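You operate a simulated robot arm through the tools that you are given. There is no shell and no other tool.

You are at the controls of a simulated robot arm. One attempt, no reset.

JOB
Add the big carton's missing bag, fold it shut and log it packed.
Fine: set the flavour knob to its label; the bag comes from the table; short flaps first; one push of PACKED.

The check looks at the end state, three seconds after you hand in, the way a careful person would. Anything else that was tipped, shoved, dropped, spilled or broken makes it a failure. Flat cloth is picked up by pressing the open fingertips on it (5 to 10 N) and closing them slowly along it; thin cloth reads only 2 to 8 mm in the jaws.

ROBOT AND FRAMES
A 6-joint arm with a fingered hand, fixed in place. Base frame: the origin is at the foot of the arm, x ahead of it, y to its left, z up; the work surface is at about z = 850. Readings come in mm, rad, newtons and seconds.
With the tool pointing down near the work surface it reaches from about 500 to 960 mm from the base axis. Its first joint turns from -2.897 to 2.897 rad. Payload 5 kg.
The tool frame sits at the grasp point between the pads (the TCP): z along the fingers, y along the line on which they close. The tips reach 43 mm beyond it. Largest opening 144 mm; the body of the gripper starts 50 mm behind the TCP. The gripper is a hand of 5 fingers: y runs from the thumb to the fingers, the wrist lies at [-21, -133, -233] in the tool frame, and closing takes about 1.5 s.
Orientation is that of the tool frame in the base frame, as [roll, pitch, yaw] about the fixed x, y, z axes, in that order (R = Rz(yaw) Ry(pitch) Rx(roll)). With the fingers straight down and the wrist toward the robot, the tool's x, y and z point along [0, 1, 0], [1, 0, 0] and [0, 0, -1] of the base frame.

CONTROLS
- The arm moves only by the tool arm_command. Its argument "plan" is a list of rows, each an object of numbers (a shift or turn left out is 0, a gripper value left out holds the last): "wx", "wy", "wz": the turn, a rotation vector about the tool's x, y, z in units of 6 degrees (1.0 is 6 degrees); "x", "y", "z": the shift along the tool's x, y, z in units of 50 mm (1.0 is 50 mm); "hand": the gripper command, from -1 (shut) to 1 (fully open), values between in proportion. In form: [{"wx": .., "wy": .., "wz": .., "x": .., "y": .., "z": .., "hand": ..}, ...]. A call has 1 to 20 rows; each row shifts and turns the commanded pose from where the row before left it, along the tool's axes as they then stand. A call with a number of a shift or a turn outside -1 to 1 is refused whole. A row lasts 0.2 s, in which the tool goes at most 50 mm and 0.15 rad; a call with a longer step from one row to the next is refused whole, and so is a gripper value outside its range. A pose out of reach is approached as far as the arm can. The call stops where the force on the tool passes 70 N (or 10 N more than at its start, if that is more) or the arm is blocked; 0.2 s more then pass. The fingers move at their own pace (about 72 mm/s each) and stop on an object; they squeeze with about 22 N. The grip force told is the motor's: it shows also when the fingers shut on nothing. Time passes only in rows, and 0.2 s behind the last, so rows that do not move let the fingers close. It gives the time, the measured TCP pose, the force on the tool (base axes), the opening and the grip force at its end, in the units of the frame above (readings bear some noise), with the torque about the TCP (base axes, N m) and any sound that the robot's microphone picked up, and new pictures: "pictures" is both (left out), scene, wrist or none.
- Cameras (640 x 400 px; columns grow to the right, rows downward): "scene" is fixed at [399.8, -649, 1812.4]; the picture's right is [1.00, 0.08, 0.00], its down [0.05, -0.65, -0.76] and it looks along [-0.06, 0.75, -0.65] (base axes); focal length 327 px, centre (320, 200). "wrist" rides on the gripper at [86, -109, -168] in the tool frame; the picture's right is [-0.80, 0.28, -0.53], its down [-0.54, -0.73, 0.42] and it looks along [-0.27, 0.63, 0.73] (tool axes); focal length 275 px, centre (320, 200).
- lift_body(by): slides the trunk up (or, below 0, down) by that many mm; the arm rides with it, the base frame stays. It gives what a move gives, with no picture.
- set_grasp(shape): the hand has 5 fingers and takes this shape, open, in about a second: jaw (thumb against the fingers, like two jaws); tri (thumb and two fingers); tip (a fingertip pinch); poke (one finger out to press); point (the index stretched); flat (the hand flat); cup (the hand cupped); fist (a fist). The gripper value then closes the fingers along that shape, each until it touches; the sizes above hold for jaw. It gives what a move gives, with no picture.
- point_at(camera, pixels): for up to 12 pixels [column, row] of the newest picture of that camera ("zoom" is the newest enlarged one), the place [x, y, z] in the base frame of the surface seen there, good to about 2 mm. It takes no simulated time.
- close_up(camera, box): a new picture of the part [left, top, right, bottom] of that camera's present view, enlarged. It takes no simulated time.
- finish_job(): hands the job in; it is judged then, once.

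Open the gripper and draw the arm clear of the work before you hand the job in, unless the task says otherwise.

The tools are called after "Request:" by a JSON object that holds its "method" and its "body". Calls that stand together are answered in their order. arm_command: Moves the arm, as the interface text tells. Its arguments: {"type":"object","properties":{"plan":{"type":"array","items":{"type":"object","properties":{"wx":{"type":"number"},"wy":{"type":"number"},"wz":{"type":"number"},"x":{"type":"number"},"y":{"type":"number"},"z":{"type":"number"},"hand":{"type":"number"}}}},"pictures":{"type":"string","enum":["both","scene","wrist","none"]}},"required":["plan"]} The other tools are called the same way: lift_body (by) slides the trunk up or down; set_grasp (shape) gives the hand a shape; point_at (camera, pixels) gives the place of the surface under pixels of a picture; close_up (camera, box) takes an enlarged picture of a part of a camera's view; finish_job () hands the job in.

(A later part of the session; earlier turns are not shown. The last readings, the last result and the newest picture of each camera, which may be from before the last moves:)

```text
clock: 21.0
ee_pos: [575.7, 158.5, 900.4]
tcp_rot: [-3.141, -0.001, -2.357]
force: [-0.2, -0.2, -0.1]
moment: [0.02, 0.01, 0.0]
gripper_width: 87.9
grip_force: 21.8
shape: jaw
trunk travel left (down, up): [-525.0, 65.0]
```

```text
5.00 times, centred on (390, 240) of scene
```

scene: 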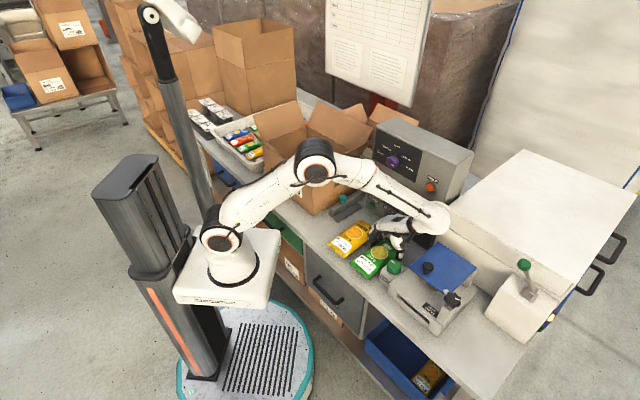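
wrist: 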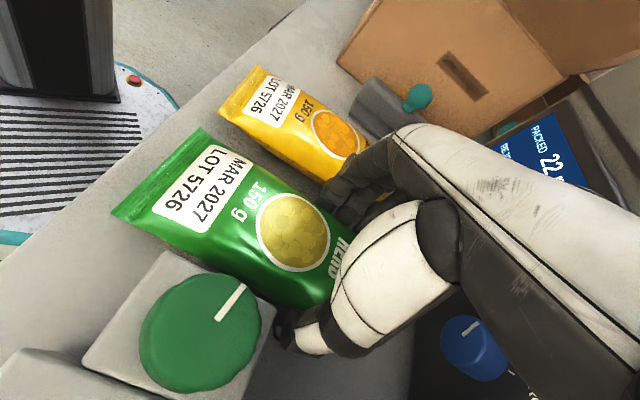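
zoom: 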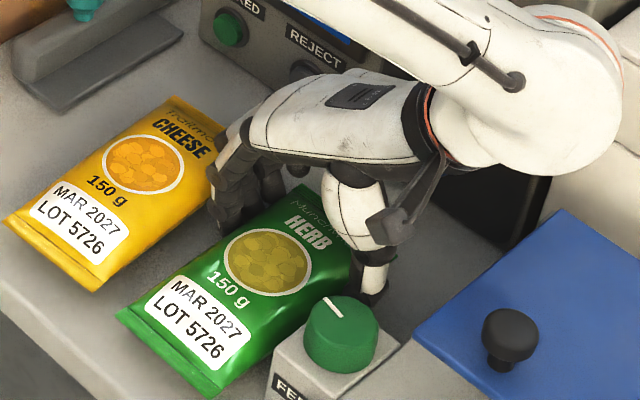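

Gripped at 88 mm with 22 N. I lift it 100 mm and check that it hangs firm.

Request:
{"method": "arm_command", "body": {"plan": [{"z": -0.3}, {"z": -0.4}, {"z": -0.5}, {"z": -0.8}, {}]}}

Request:
{"method": "close_up", "body": {"camera": "scene", "box": [340, 180, 440, 280]}}

```text
clock: 22.2
ee_pos: [575.8, 158.8, 1000.6]
tcp_rot: [3.142, 0.0, -2.357]
force: [0.3, -0.4, 0.0]
moment: [0.05, -0.06, 0.01]
gripper_width: 87.7
grip_force: 22.0
shape: jaw
trunk travel left (down, up): [-525.0, 65.0]
```

scene: 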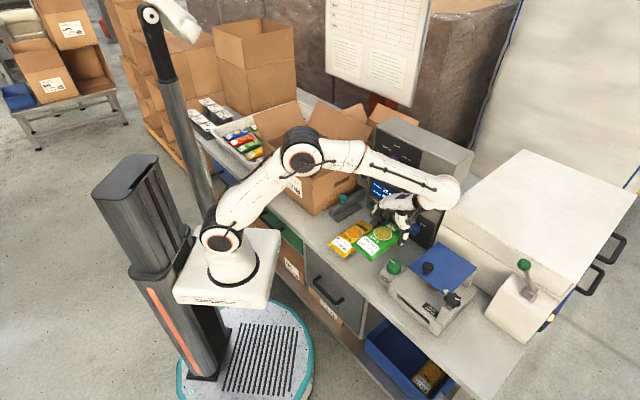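
wrist: 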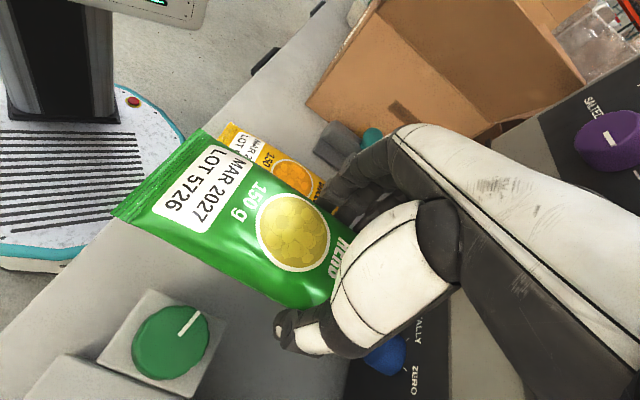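

```text
4.00 times, centred on (390, 230) of scene
```

zoom: 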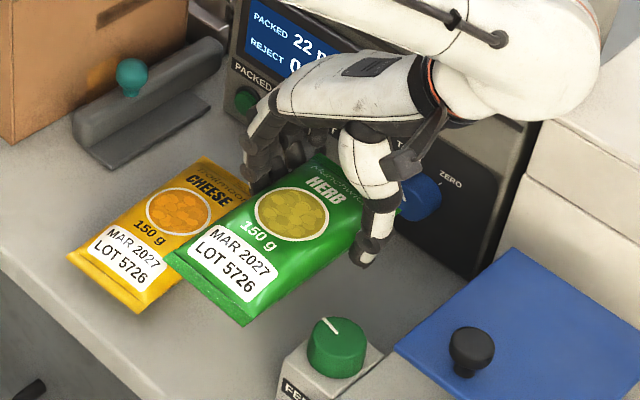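

The bag is held firmly. I draw it back over clear space (u≈215, v≈450), raise to 1250 and turn the hand half round.

Request:
{"method": "arm_command", "body": {"plan": [{"x": 0.5, "y": 0.5}, {"x": 0.5, "y": 0.6}, {"x": 0.38, "y": 0.48}, {"z": -0.9}, {"z": -0.9}, {"z": -0.9}, {"z": -0.9, "wz": 0.5}, {"z": -0.9, "wz": 0.8}, {"z": -0.5, "wz": 1}, {"wz": 1}, {"wz": 1}, {"wz": 1}, {"wz": 1}, {"wz": 1}, {"wz": 1}, {"wz": 1}, {"wz": 1}, {}]}}

```text
clock: 26.0
ee_pos: [469.6, 165.6, 1250.2]
tcp_rot: [3.14, 0.0, 2.848]
force: [-0.5, -0.4, -1.7]
moment: [-0.02, -0.05, 0.02]
gripper_width: 87.4
grip_force: 22.2
shape: jaw
trunk travel left (down, up): [-525.0, 65.0]
```

scene: 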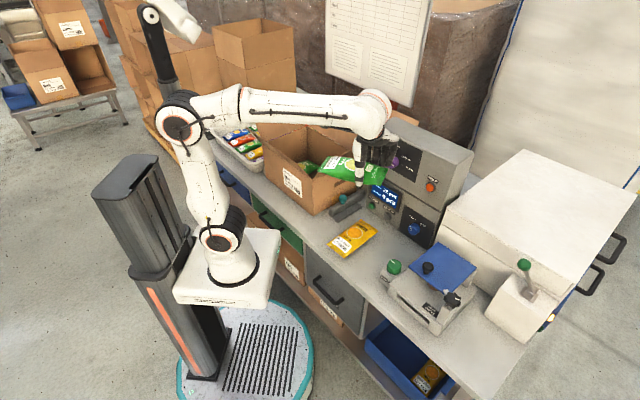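
wrist: 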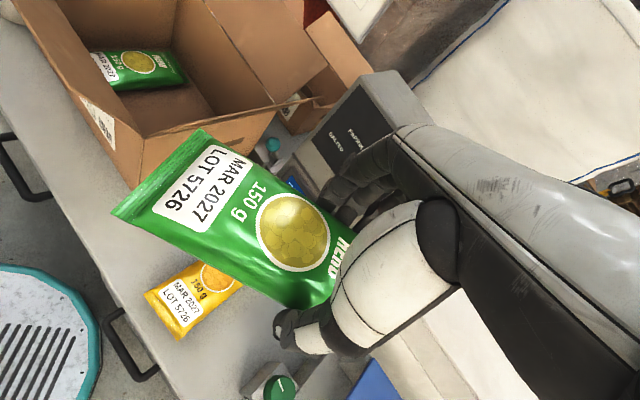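

The turn goes well; I finish it to yaw 0.785 at this height.

Request:
{"method": "arm_command", "body": {"plan": [{"wz": 1}, {"wz": 1}, {"wz": 1}, {"wz": 1}, {"wz": 1}, {"wz": 1}, {"wz": 1}, {"wz": 1}, {"wz": 1}, {"wz": 1}, {"wz": 1}, {"wz": 1}, {"wz": 1}, {"wz": 1}, {"wz": 1}, {"wz": 1}, {"wz": 1}, {"wz": 1}, {"wz": 1}, {"wz": 0.7}]}}

```text
clock: 30.2
ee_pos: [470.8, 164.1, 1250.9]
tcp_rot: [-3.141, 0.0, 0.784]
force: [-0.8, 0.0, -1.6]
moment: [-0.07, 0.06, 0.01]
gripper_width: 87.8
grip_force: 22.5
shape: jaw
trunk travel left (down, up): [-525.0, 65.0]
```

scene: 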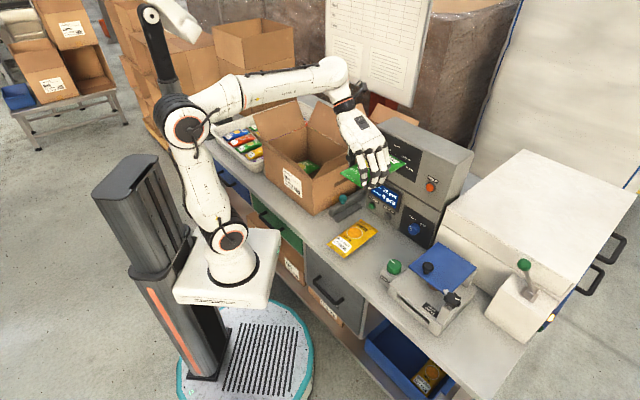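
wrist: 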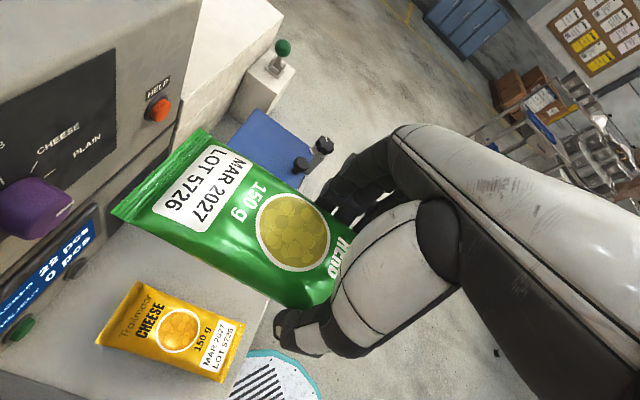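

The bag now points the right way. I carry it at z≈1290 to above the free half of the carton (u≈−150, v≈537).

Request:
{"method": "arm_command", "body": {"plan": [{"z": -0.8}, {"y": -0.917, "x": 0.22}, {"y": -0.917, "x": 0.22}, {"y": -0.917, "x": 0.22}, {"y": -0.917, "x": 0.22}, {"y": -0.917, "x": 0.22}, {"y": -0.917, "x": 0.22}, {"y": -0.917, "x": 0.22}, {"y": -0.917, "x": 0.22}, {}]}}

Request:
{"method": "close_up", "body": {"camera": "scene", "box": [220, 40, 400, 220]}}

```text
clock: 32.4
ee_pos: [272.4, 487.8, 1291.4]
tcp_rot: [3.141, -0.001, 0.786]
force: [-0.3, 0.2, -2.3]
moment: [-0.05, 0.04, 0.01]
gripper_width: 87.5
grip_force: 21.9
shape: jaw
trunk travel left (down, up): [-525.0, 65.0]
```

scene: 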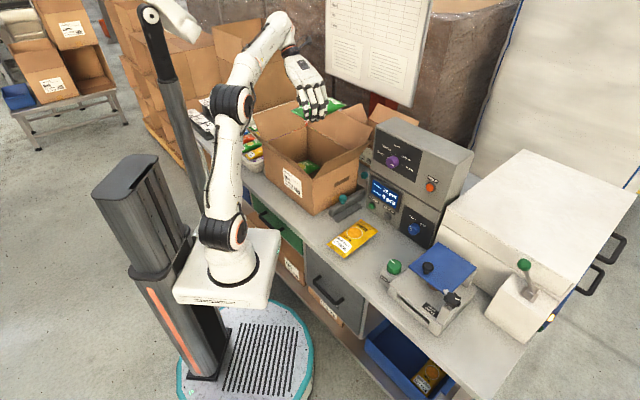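
wrist: 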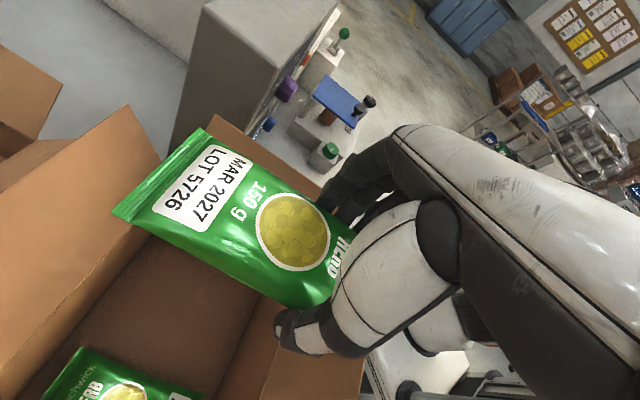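

```text
2.22 times, centred on (310, 130) of scene
```

zoom: 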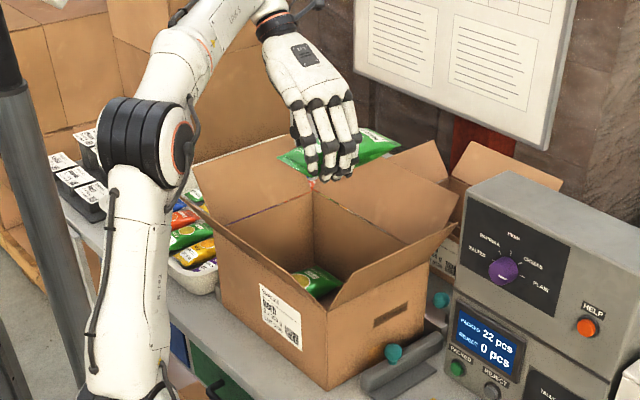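

I check the forearm's height relative to the flaps and the carton walls before descending.

Request:
{"method": "point_at", "body": {"camera": "scene", "pixels": [[235, 105], [250, 75], [262, 50], [285, 28], [225, 150], [220, 230]]}}

Request:
{"method": "point_at", "body": {"camera": "wrist", "pixels": [[130, 108], [160, 225], [275, 300], [215, 118], [320, 180], [110, 370], [250, 390], [300, 370], [70, 330], [360, 360]]}}

```text
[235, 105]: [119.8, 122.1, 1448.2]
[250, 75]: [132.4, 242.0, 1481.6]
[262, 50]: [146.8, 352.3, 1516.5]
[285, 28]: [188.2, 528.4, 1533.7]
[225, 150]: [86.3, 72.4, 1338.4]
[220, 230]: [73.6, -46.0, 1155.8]
```

```text
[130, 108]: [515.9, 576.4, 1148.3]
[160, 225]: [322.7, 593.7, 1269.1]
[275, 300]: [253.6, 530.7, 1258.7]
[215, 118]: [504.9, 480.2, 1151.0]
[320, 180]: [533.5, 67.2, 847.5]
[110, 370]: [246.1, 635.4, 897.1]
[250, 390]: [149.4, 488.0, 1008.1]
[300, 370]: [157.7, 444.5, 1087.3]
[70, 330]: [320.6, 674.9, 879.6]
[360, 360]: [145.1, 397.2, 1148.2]
```

The forearm should clear the near flap by a few centimetres; raising the trunk makes it steeper and safer, so I lift it 60 mm before lowering the bag.

Request:
{"method": "lift_body", "body": {"by": 60}}

Request:
{"method": "arm_command", "body": {"plan": [{"z": 0.9}, {"z": 0.9}, {"z": 0.9}, {"z": 0.9}, {}]}}

Request:
{"method": "close_up", "body": {"camera": "scene", "box": [220, 40, 400, 220]}}

```text
clock: 33.4
ee_pos: [272.7, 487.9, 1349.9]
tcp_rot: [-3.14, 0.002, 0.785]
force: [-0.8, 0.4, -1.2]
moment: [-0.05, 0.03, 0.0]
gripper_width: 87.2
grip_force: 21.9
shape: jaw
trunk travel left (down, up): [-585.0, 5.0]
```

```text
clock: 34.6
ee_pos: [272.6, 487.7, 1170.0]
tcp_rot: [-3.141, 0.001, 0.786]
force: [0.2, 1.0, -1.8]
moment: [-0.05, 0.03, 0.01]
gripper_width: 87.3
grip_force: 22.5
shape: jaw
trunk travel left (down, up): [-585.0, 5.0]
```

scene: 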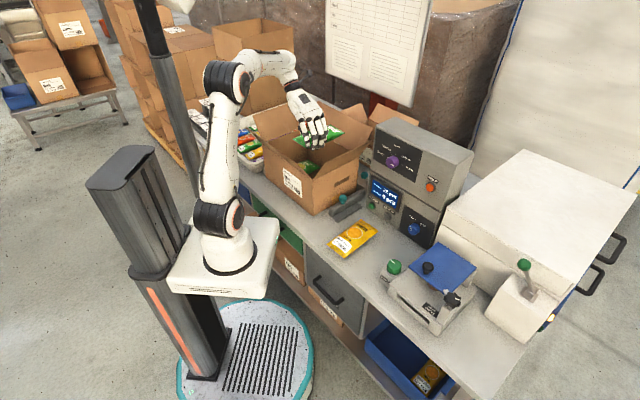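
wrist: 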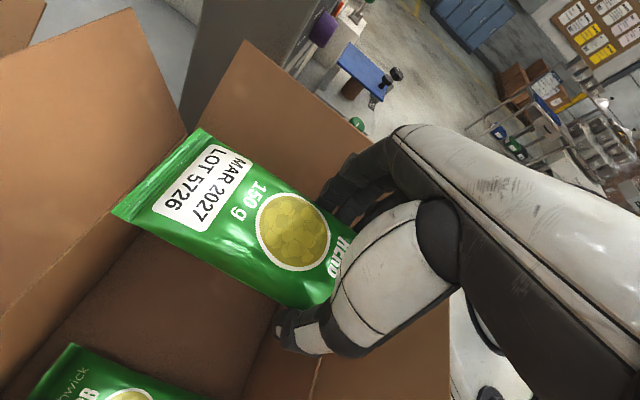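

```text
2.22 times, centred on (310, 130) of scene
```

zoom: 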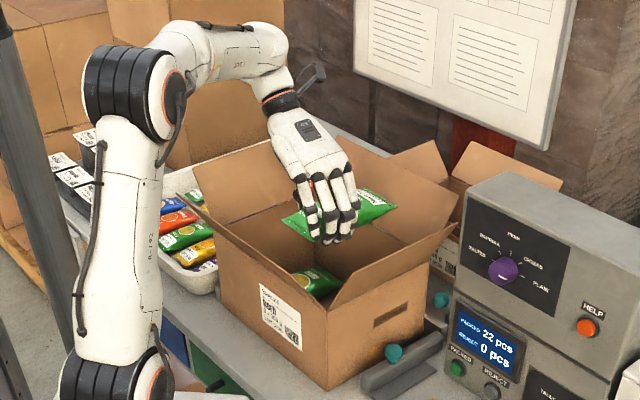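

All clear so far. I lower to TCP 1000 and look again.

Request:
{"method": "arm_command", "body": {"plan": [{"z": 0.7}, {"z": 0.7}, {"z": 0.7}, {"z": 0.7}, {"z": 0.6}, {}]}}

Request:
{"method": "close_up", "body": {"camera": "scene", "box": [220, 60, 380, 220]}}

```text
clock: 36.0
ee_pos: [271.8, 487.7, 1000.5]
tcp_rot: [3.141, 0.0, 0.786]
force: [0.4, -0.3, -1.3]
moment: [-0.08, 0.03, 0.0]
gripper_width: 87.3
grip_force: 22.2
shape: jaw
trunk travel left (down, up): [-585.0, 5.0]
```

scene: 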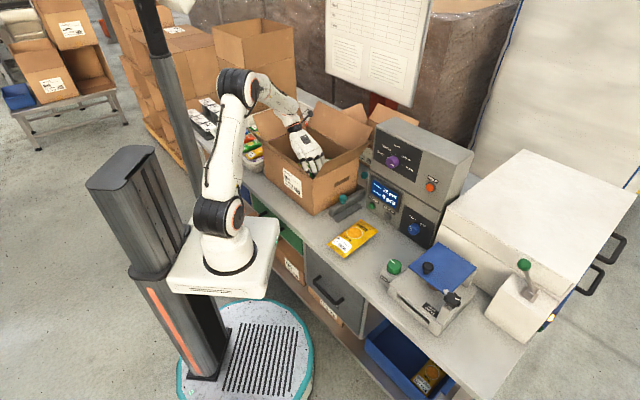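
wrist: 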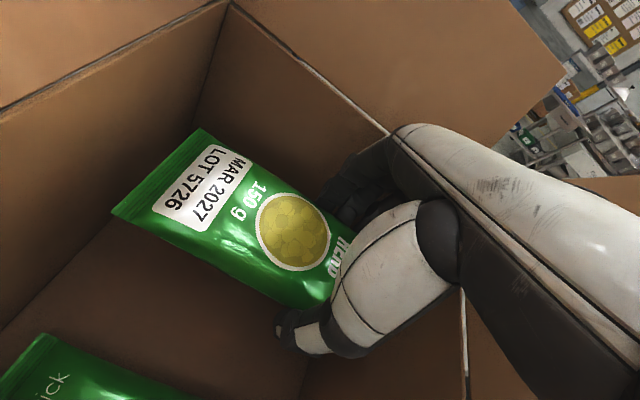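

```text
2.50 times, centred on (300, 140) of scene
```

zoom: 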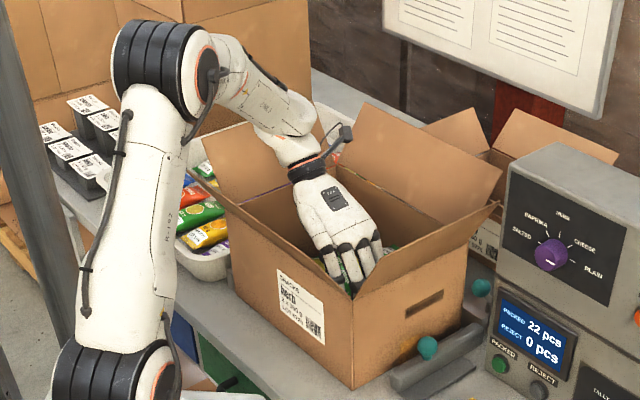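

I check the forearm-to-flap clearance for the last 90 mm of descent.

Request:
{"method": "point_at", "body": {"camera": "zoom", "pixels": [[265, 130], [285, 150], [240, 100], [300, 125], [210, 140], [262, 128], [205, 175], [270, 185], [400, 150], [495, 210], [365, 105], [215, 200]]}}

```text
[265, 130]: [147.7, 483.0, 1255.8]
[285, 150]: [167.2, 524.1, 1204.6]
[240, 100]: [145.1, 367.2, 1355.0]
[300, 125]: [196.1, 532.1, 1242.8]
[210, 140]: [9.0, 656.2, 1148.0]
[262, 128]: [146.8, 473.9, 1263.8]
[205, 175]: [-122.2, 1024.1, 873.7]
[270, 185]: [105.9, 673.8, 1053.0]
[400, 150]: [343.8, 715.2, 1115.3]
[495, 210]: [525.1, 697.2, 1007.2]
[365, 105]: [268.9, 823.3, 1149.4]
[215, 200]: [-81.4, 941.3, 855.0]
```

Clearance is modest, so I go down 45 mm and look at the near flap again.

Request:
{"method": "arm_command", "body": {"plan": [{"z": 0.3}, {"z": 0.3}, {"z": 0.3}, {}]}}

Request:
{"method": "close_up", "body": {"camera": "scene", "box": [230, 90, 350, 210]}}

```text
clock: 37.0
ee_pos: [272.8, 489.1, 956.1]
tcp_rot: [-3.141, 0.001, 0.785]
force: [0.1, 0.2, -2.0]
moment: [-0.06, 0.03, 0.01]
gripper_width: 87.4
grip_force: 22.5
shape: jaw
trunk travel left (down, up): [-585.0, 5.0]
```

scene: 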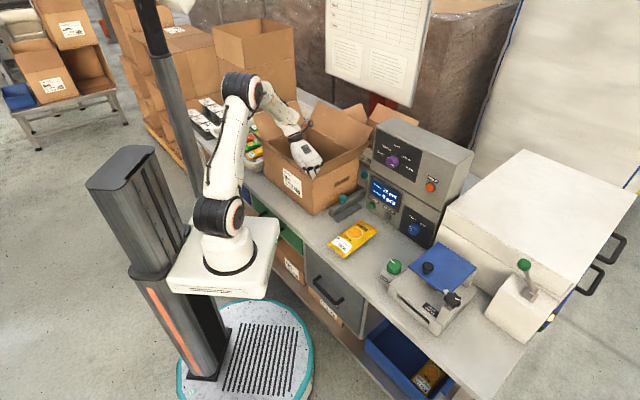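
wrist: 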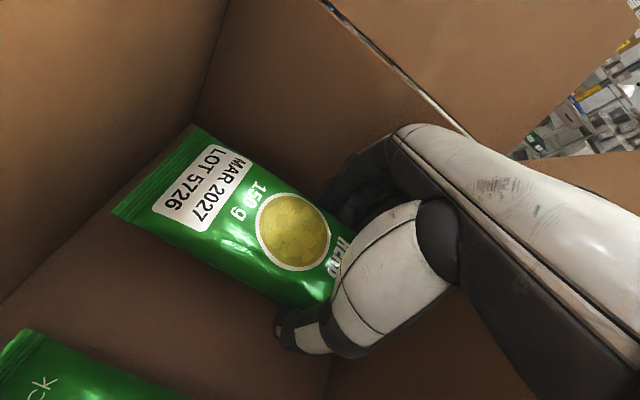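

```text
3.33 times, centred on (290, 150) of scene
```

zoom: 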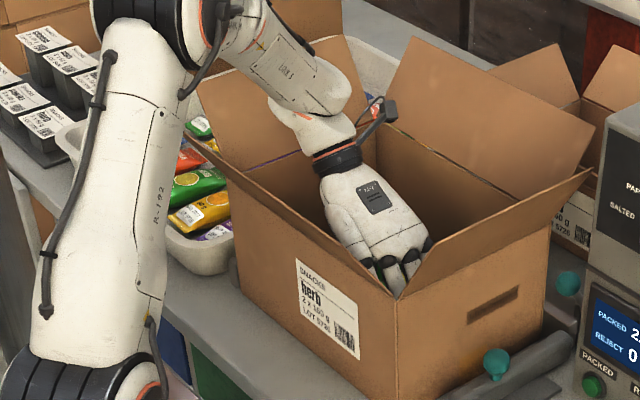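

Still clear. I lower the last stretch slowly to about 910.

Request:
{"method": "arm_command", "body": {"plan": [{"z": 0.25}, {"z": 0.25}, {"z": 0.25}, {"z": 0.1}, {"z": 0.06}, {}]}}

Request:
{"method": "close_up", "body": {"camera": "scene", "box": [230, 90, 350, 210]}}

```text
clock: 38.4
ee_pos: [272.3, 487.6, 910.9]
tcp_rot: [3.141, 0.001, 0.785]
force: [-0.1, 0.1, -0.9]
moment: [-0.02, 0.05, 0.0]
gripper_width: 87.6
grip_force: 22.0
shape: jaw
trunk travel left (down, up): [-585.0, 5.0]
```

scene: 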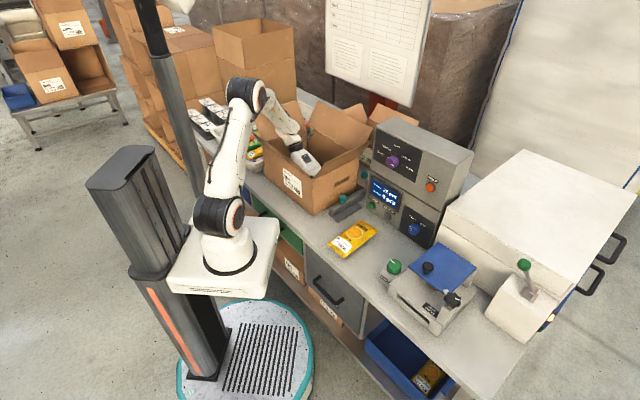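
wrist: 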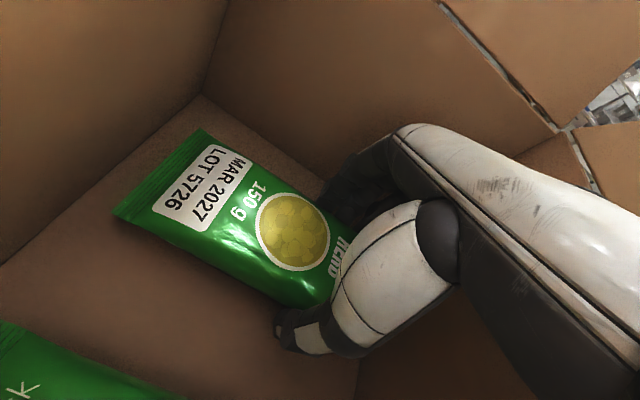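

```text
3.33 times, centred on (290, 150) of scene
```

zoom: 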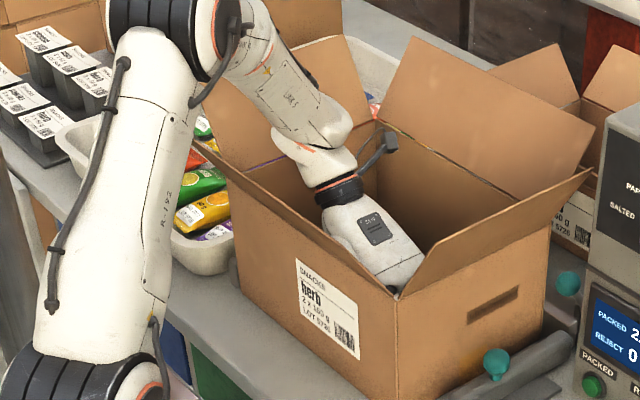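

The bag is about 3 mm above the floor; I lower that and open the fingers slowly just enough.

Request:
{"method": "arm_command", "body": {"plan": [{"z": 0.05}, {"hand": 0.25}, {"hand": 0.3}, {"hand": 0.36}, {"hand": 0.42}, {"hand": 0.47}, {}]}}

```text
clock: 40.0
ee_pos: [272.0, 487.8, 907.8]
tcp_rot: [3.142, -0.001, 0.785]
force: [1.1, -0.2, 0.6]
moment: [-0.05, -0.02, -0.03]
gripper_width: 105.5
grip_force: 0.0
shape: jaw
trunk travel left (down, up): [-585.0, 5.0]
```

scene: 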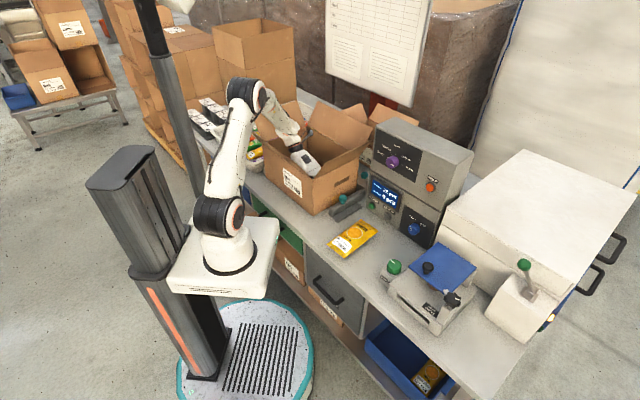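
wrist: 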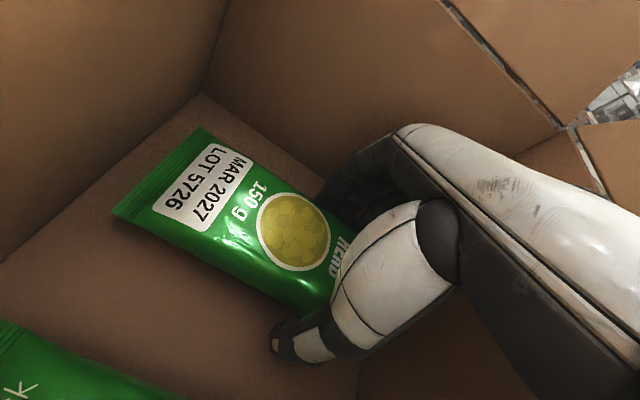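

The bag lies flat on the carton floor and is released. I lift the hand straight up and out.

Request:
{"method": "arm_command", "body": {"plan": [{"z": -0.4}, {"z": -0.8}, {"z": -1}, {"z": -1}, {"z": -1}, {"z": -1}, {"z": -1}, {"z": -1}, {"z": -1}, {"z": -1}, {}]}}

Request:
{"method": "close_up", "body": {"camera": "wrist", "box": [0, 0, 20, 400]}}

Request:
{"method": "close_up", "body": {"camera": "scene", "box": [230, 60, 390, 220]}}

```text
clock: 42.4
ee_pos: [274.8, 484.6, 1363.0]
tcp_rot: [-3.14, -0.002, 0.79]
force: [0.5, 0.2, -0.3]
moment: [0.01, 0.02, 0.01]
gripper_width: 105.6
grip_force: 0.1
shape: jaw
out of reach, approached as far as the arm can: row 10
trunk travel left (down, up): [-585.0, 5.0]
```

scene: 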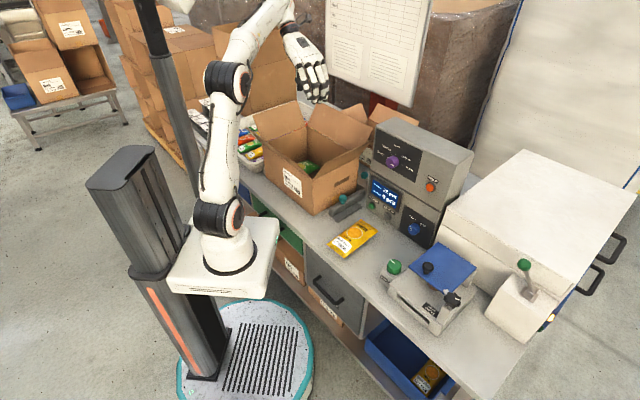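
wrist: 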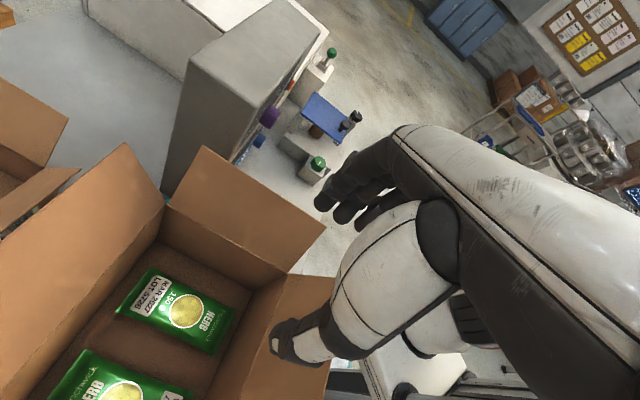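

```text
1.00 times, centred on (10, 200) of wrist (not enlarged: the box is as wide or as high as the picture)
```

zoom: 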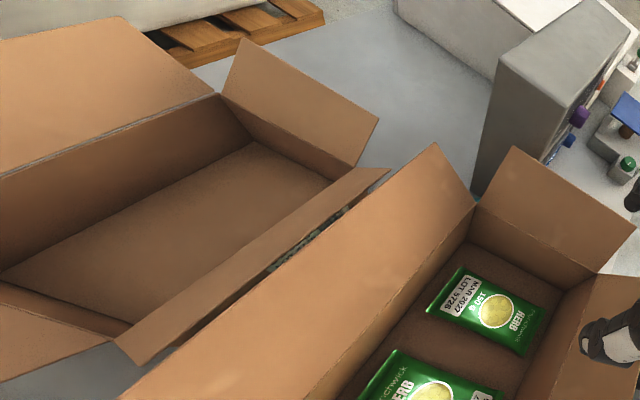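

```text
2.50 times, centred on (310, 140) of scene
```

zoom: 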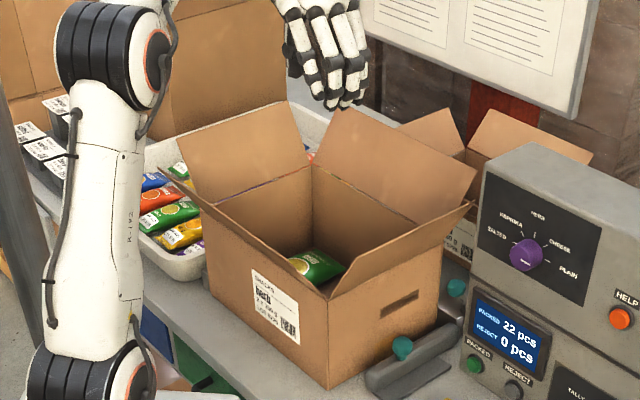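

Both herb bags lie flat in the carton. There is another open, empty carton behind; I check its size to be sure which is the "big carton".

Request:
{"method": "close_up", "body": {"camera": "wrist", "box": [0, 0, 20, 400]}}

Request:
{"method": "point_at", "body": {"camera": "zoom", "pixels": [[218, 97], [352, 164], [250, 148], [320, 185], [130, 320], [10, 300], [60, 230], [432, 148], [472, 210], [510, 150], [632, 225], [595, 270]]}}

Request:
{"method": "close_up", "body": {"camera": "scene", "box": [330, 90, 400, 160]}}

```text
1.00 times, centred on (10, 200) of wrist (not enlarged: the box is as wide or as high as the picture)
```

zoom: 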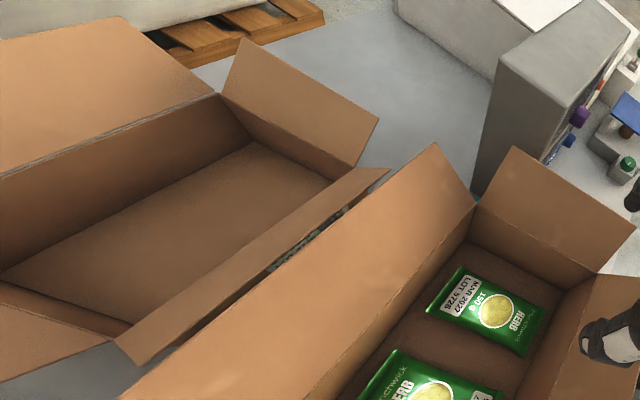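

```text
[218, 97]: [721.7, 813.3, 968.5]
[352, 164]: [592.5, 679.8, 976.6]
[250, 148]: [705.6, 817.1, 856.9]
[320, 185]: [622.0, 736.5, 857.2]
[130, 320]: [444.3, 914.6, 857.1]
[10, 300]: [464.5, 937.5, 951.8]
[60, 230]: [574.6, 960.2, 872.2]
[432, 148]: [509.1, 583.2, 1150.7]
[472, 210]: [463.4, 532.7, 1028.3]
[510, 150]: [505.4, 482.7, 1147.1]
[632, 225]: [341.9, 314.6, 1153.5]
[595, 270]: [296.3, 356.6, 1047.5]
```

```text
5.71 times, centred on (365, 125) of scene
```

zoom: 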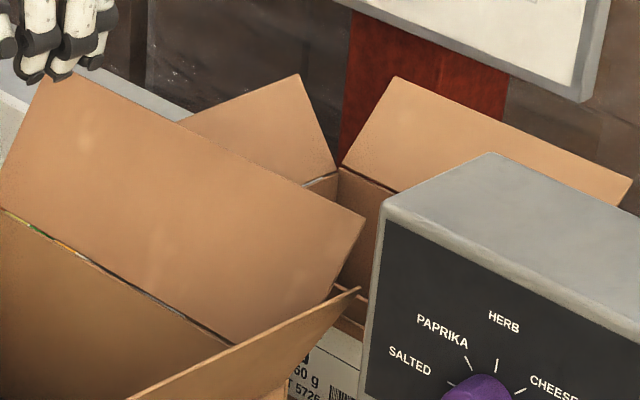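

The rear carton is only about 250 x 186 x 120 mm, so ours (350 x 255 x 190) is the big one. I now close the hand, move over to the right of the right short flap (tip at u≈18, z≈1150) and turn the wrist toward the robot.

Request:
{"method": "arm_command", "body": {"plan": [{"z": 0.6, "hand": -1}, {"y": 0.9, "x": 0.16}, {"y": 0.9, "x": 0.16}, {"y": 0.9, "x": 0.16}, {"y": 0.9, "x": 0.16}, {"y": 0.9, "x": 0.16}, {"wz": -1}, {"wz": -1}, {"wz": -1}, {"wz": -1}, {"wz": -1}, {"wz": -1}, {"wz": -1}, {"wz": -1}, {"wz": -1}, {"wz": -1}, {"wz": -1}, {"wz": -1}, {"wz": -1}, {"wz": -1}], "pictures": "none"}}

Request:
{"method": "arm_command", "body": {"plan": [{"wz": -1}, {}]}}

Request:
{"method": "close_up", "body": {"camera": "scene", "box": [260, 20, 440, 200]}}

```text
clock: 46.6
ee_pos: [462.6, 353.8, 1331.9]
tcp_rot: [-3.14, -0.002, 2.255]
force: [-0.3, 0.1, -0.3]
moment: [0.02, -0.03, 0.0]
gripper_width: 0.1
grip_force: 22.3
shape: jaw
trunk travel left (down, up): [-585.0, 5.0]
```

```text
clock: 47.2
ee_pos: [460.9, 352.9, 1332.5]
tcp_rot: [3.141, 0.0, 2.357]
force: [0.9, -0.4, 0.0]
moment: [0.0, -0.01, -0.03]
gripper_width: 0.0
grip_force: 22.5
shape: jaw
trunk travel left (down, up): [-585.0, 5.0]
```

scene: 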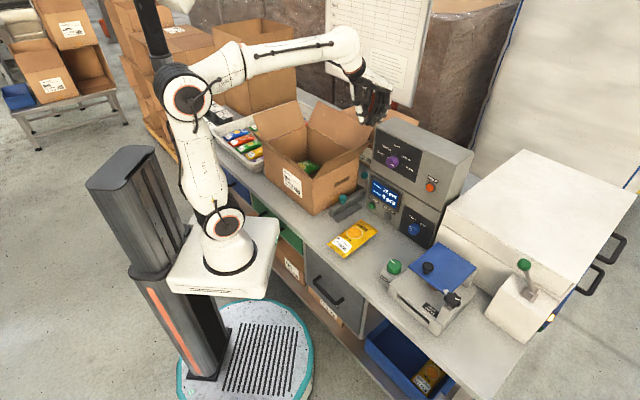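
wrist: 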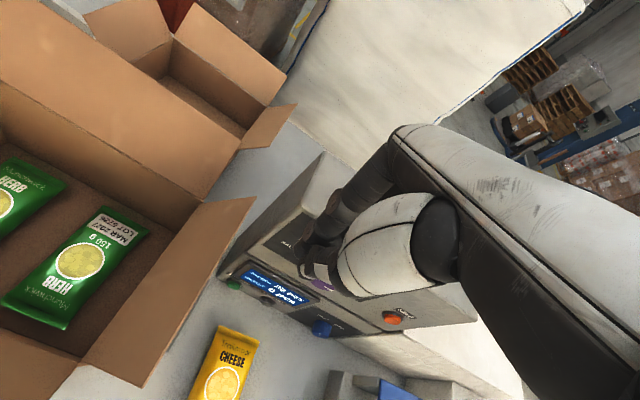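

```text
2.22 times, centred on (350, 110) of scene
```

zoom: 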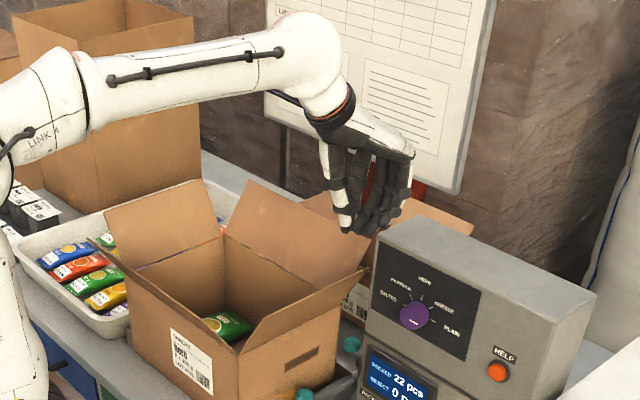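

I query the panel's left edge and the closed fingertips to plan the pushing path.

Request:
{"method": "point_at", "body": {"camera": "zoom", "pixels": [[383, 250], [370, 330], [430, 222], [355, 228], [345, 226], [368, 232], [390, 215], [345, 190], [335, 160], [405, 180], [365, 375], [350, 345]]}}

Request:
{"method": "point_at", "body": {"camera": "wrist", "pixels": [[310, 265], [340, 290], [335, 215], [345, 240], [200, 205], [255, 200], [110, 380], [85, 360], [300, 245], [325, 225]]}}

```text
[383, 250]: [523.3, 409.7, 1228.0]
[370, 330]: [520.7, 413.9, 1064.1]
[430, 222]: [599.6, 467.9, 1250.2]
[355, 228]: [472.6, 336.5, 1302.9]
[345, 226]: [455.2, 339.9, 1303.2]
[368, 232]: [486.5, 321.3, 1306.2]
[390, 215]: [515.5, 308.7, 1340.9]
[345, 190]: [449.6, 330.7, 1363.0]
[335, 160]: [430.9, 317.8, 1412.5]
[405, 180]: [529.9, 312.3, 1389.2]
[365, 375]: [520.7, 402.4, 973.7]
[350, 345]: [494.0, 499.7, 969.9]
```

```text
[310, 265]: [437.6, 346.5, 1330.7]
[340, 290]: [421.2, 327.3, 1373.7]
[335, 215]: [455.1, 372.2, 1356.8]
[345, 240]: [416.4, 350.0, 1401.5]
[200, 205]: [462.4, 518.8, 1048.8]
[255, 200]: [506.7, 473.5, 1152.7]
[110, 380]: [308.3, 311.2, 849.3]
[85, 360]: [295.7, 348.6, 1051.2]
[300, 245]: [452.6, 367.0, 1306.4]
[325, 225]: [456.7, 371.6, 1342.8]
```

The closed fingertips are at u≈60–95, z≈1290. I descend to TCP 1140 (tips ≈1097, below the flap's tip at 1150) and push toward −u until the flap is about vertical.

Request:
{"method": "arm_command", "body": {"plan": [{"z": 0.96}, {"z": 0.96}, {"z": 0.96}, {"z": 0.96}, {"x": 0.3}, {"x": 0.4}, {"x": 0.4}, {"x": 0.4}, {"x": 0.4}, {}]}}

Request:
{"method": "close_up", "body": {"camera": "scene", "box": [260, 60, 400, 200]}}

```text
clock: 49.4
ee_pos: [393.3, 421.0, 1140.9]
tcp_rot: [3.141, -0.001, 2.357]
force: [-0.6, -0.4, 0.2]
moment: [0.01, -0.02, -0.02]
gripper_width: 0.0
grip_force: 22.1
shape: jaw
trunk travel left (down, up): [-585.0, 5.0]
```

scene: 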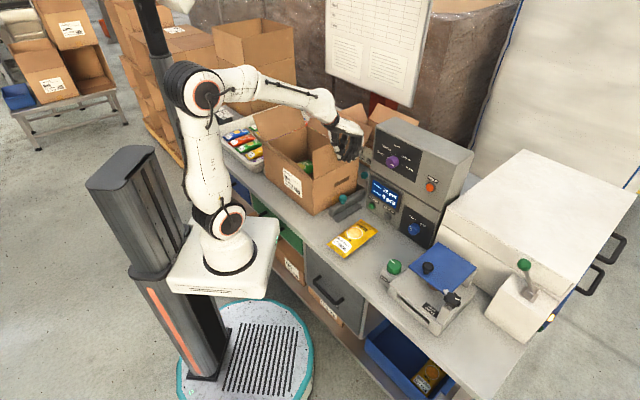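
wrist: 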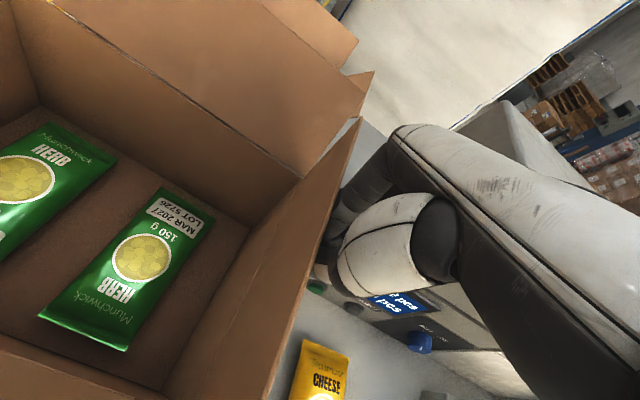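

```text
2.86 times, centred on (330, 130) of scene
```

zoom: 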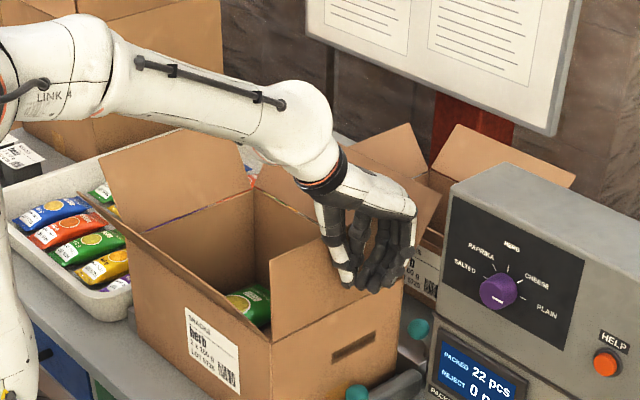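

The flap is nearly upright. I carry on inward and down along its arc.

Request:
{"method": "arm_command", "body": {"plan": [{"x": 0.39}, {"x": 0.39}, {"x": 0.3, "z": 0.1}, {"x": 0.3, "z": 0.1}, {"x": 0.2, "z": 0.18}, {"x": 0.2, "z": 0.18}, {"x": 0.08, "z": 0.15}, {"x": 0.08, "z": 0.15}, {}]}}

Request:
{"method": "close_up", "body": {"camera": "scene", "box": [260, 60, 400, 200]}}

```text
clock: 51.4
ee_pos: [324.8, 489.7, 1097.6]
tcp_rot: [-3.141, 0.001, 2.358]
force: [0.7, 0.2, -0.5]
moment: [-0.02, 0.01, 0.01]
gripper_width: 0.2
grip_force: 21.9
shape: jaw
trunk travel left (down, up): [-585.0, 5.0]
```

scene: 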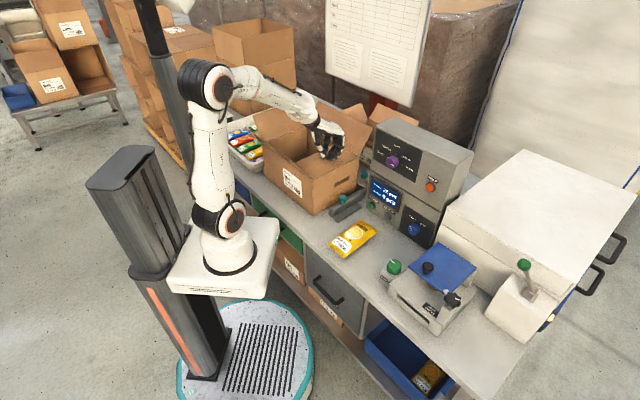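
wrist: 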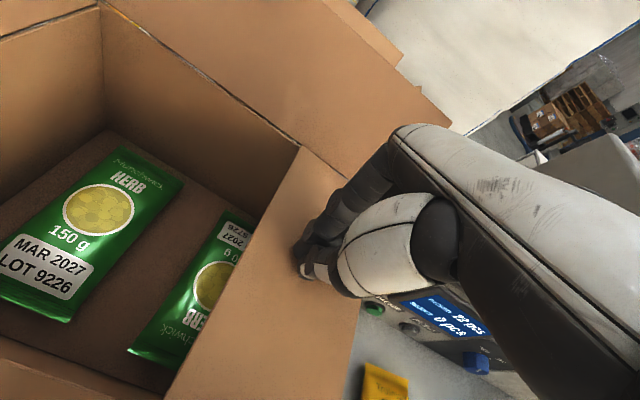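

```text
2.86 times, centred on (330, 130) of scene
```

zoom: 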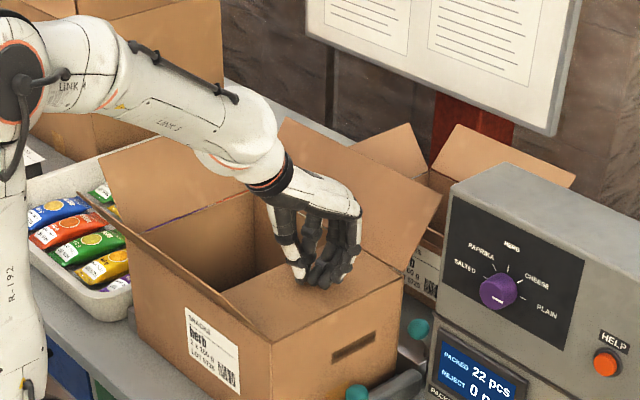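

The right flap is almost flat. I press it 10 mm further and then lift off to see whether it stays.

Request:
{"method": "arm_command", "body": {"plan": [{"z": 0.1}, {"z": 0.1}, {}, {"z": -0.5}, {"z": -1}, {"z": -1}, {}]}}

Request:
{"method": "point_at", "body": {"camera": "wrist", "pixels": [[300, 160], [240, 300], [270, 230], [290, 200]]}}

Request:
{"method": "close_up", "body": {"camera": "scene", "box": [260, 60, 400, 200]}}

```text
clock: 53.0
ee_pos: [325.0, 490.1, 1213.4]
tcp_rot: [3.141, 0.0, 2.358]
force: [0.7, 0.1, -1.4]
moment: [0.03, -0.02, -0.02]
gripper_width: 0.1
grip_force: 21.9
shape: jaw
trunk travel left (down, up): [-585.0, 5.0]
```

scene: 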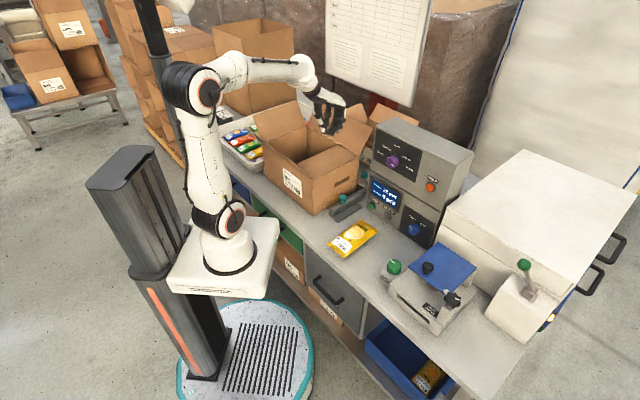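
wrist: 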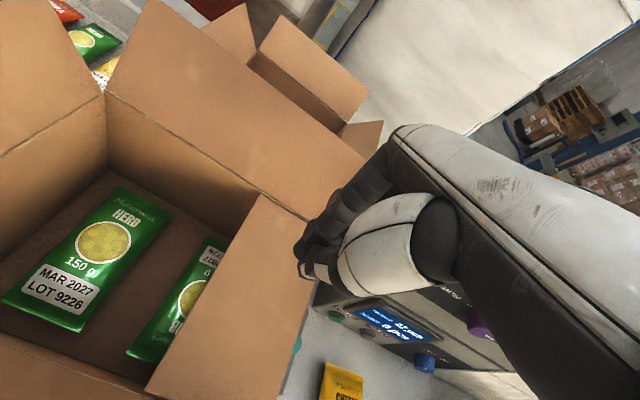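

```text
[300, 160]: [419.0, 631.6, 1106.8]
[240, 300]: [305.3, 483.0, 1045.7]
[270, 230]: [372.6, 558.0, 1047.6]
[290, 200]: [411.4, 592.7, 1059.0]
```

```text
2.86 times, centred on (330, 130) of scene
```

zoom: 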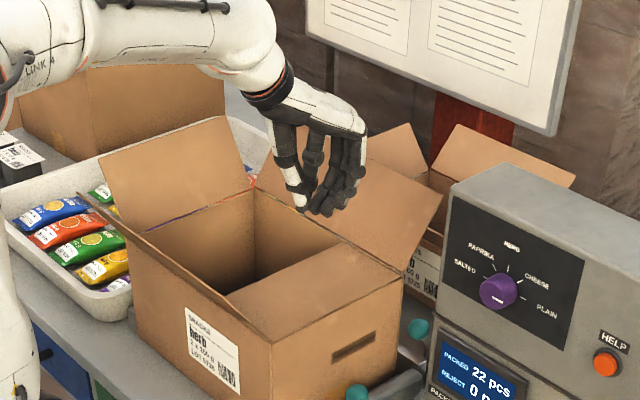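

The right flap stays flat at z≈1046. Before going to the left flap I check for obstacles there: the dark pole at (165,100), the tray and the left flap's tips.

Request:
{"method": "point_at", "body": {"camera": "scene", "pixels": [[165, 90], [175, 130], [185, 170], [252, 110], [297, 101], [268, 155], [240, 155], [230, 60], [205, 110], [190, 120]]}}

Request:
{"method": "close_up", "body": {"camera": "scene", "box": [140, 20, 320, 200]}}

```text
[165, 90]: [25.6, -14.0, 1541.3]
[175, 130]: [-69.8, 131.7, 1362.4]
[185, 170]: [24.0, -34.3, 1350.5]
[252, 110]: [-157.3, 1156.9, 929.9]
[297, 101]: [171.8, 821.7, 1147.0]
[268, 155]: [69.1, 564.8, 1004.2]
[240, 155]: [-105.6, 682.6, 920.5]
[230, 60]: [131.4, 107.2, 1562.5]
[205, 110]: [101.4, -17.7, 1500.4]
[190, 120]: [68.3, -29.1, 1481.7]
```

```text
2.22 times, centred on (230, 110) of scene
```

zoom: 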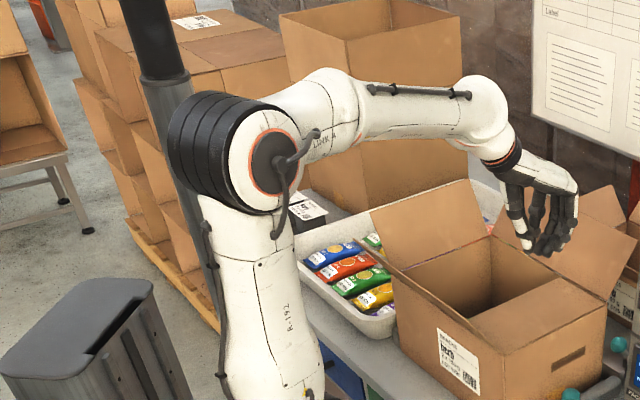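

The pole stands near the arm's left side; I measure it precisely, since the elbow will swing that way.

Request:
{"method": "point_at", "body": {"camera": "zoom", "pixels": [[130, 30], [150, 30], [175, 30], [145, 85], [165, 90], [188, 85], [200, 230], [210, 250], [165, 130], [120, 5]]}}

Request:
{"method": "point_at", "body": {"camera": "scene", "pixels": [[200, 85], [215, 150], [210, 220], [228, 220], [290, 60], [315, 70], [240, 60]]}}

```text
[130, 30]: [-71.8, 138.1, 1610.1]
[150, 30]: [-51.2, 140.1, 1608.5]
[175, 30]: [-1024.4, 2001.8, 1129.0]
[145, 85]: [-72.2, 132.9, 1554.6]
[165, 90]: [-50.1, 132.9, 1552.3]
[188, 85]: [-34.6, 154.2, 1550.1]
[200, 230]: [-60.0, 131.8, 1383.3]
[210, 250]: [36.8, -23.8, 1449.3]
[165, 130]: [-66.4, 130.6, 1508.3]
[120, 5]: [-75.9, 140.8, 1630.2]
```

```text
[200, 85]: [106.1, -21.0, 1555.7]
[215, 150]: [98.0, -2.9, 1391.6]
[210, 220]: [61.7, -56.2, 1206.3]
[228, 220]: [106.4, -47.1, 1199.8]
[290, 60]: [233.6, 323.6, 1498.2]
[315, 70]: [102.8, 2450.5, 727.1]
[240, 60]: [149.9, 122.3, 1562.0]
```

The pole is the robot's own mast at (-58,158), so the arm should not swing past about 75° azimuth. I'll use an open hand with the thumb inside and the fingers outside the left flap; first I raise and turn the hand to y=−u here.

Request:
{"method": "arm_command", "body": {"plan": [{"z": -0.4, "hand": 1}, {"z": -0.4}, {"wz": -1}, {"wz": -1}, {"wz": -1}, {"wz": -1}, {"wz": -1}, {"wz": -1}, {"wz": -1}, {"wz": -1}, {"wz": -1}, {"wz": -1}, {"wz": -1}, {"wz": -1}, {"wz": -1}, {"wz": -1}, {"wz": -1}, {}]}}

```text
clock: 56.8
ee_pos: [326.3, 489.9, 1253.2]
tcp_rot: [-3.141, 0.001, -2.355]
force: [0.0, -0.2, -0.8]
moment: [-0.03, 0.0, 0.0]
gripper_width: 143.8
grip_force: 0.1
shape: jaw
trunk travel left (down, up): [-585.0, 5.0]
```

scene: 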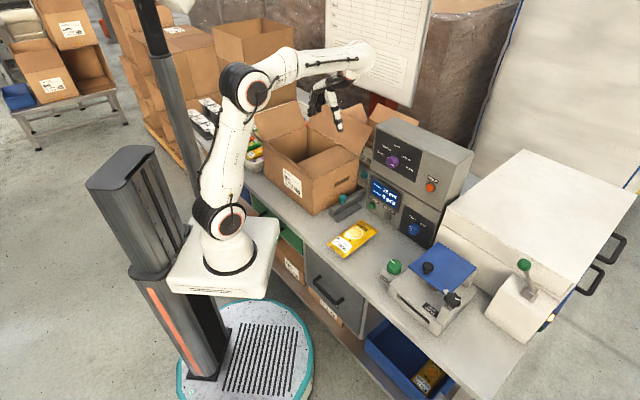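
wrist: 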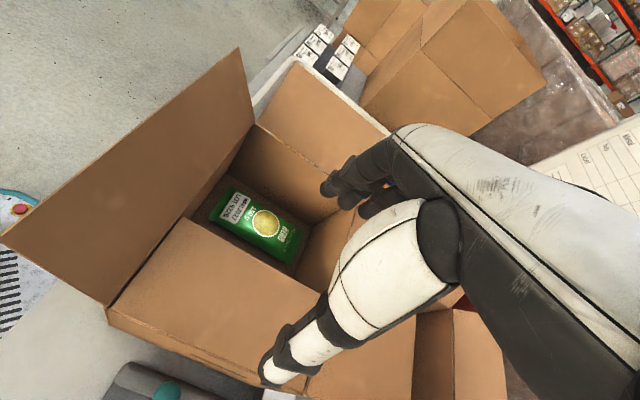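

Now I shift to the left flap (u≈−425, v≈540) at this height, thumb leading inside the carton, fingers outside the flap.

Request:
{"method": "arm_command", "body": {"plan": [{"y": 0.883, "x": 0.106}, {"y": 0.883, "x": 0.106}, {"y": 0.883, "x": 0.106}, {"y": 0.883, "x": 0.106}, {"y": 0.883, "x": 0.106}, {"y": 0.883, "x": 0.106}, {"y": 0.883, "x": 0.106}, {}]}}

Request:
{"method": "close_up", "body": {"camera": "scene", "box": [140, 20, 320, 200]}}

```text
clock: 58.6
ee_pos: [81.5, 682.3, 1252.6]
tcp_rot: [3.14, -0.002, -2.354]
force: [-0.2, 0.3, -0.7]
moment: [0.02, -0.04, 0.02]
gripper_width: 143.9
grip_force: 0.0
shape: jaw
trunk travel left (down, up): [-585.0, 5.0]
```

scene: 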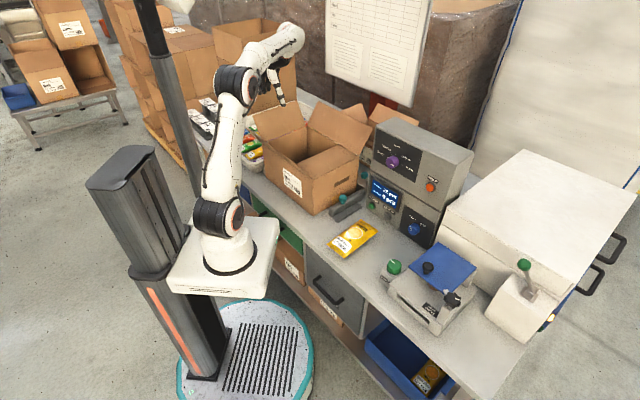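
wrist: 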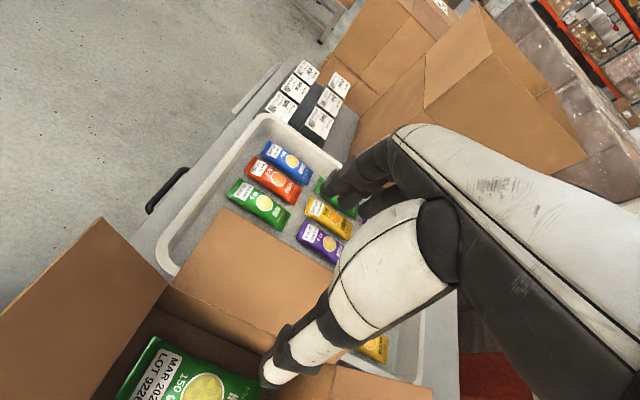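

```text
2.22 times, centred on (230, 110) of scene
```

zoom: 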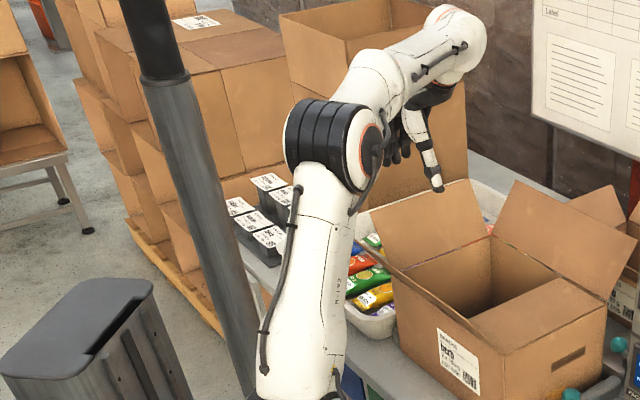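

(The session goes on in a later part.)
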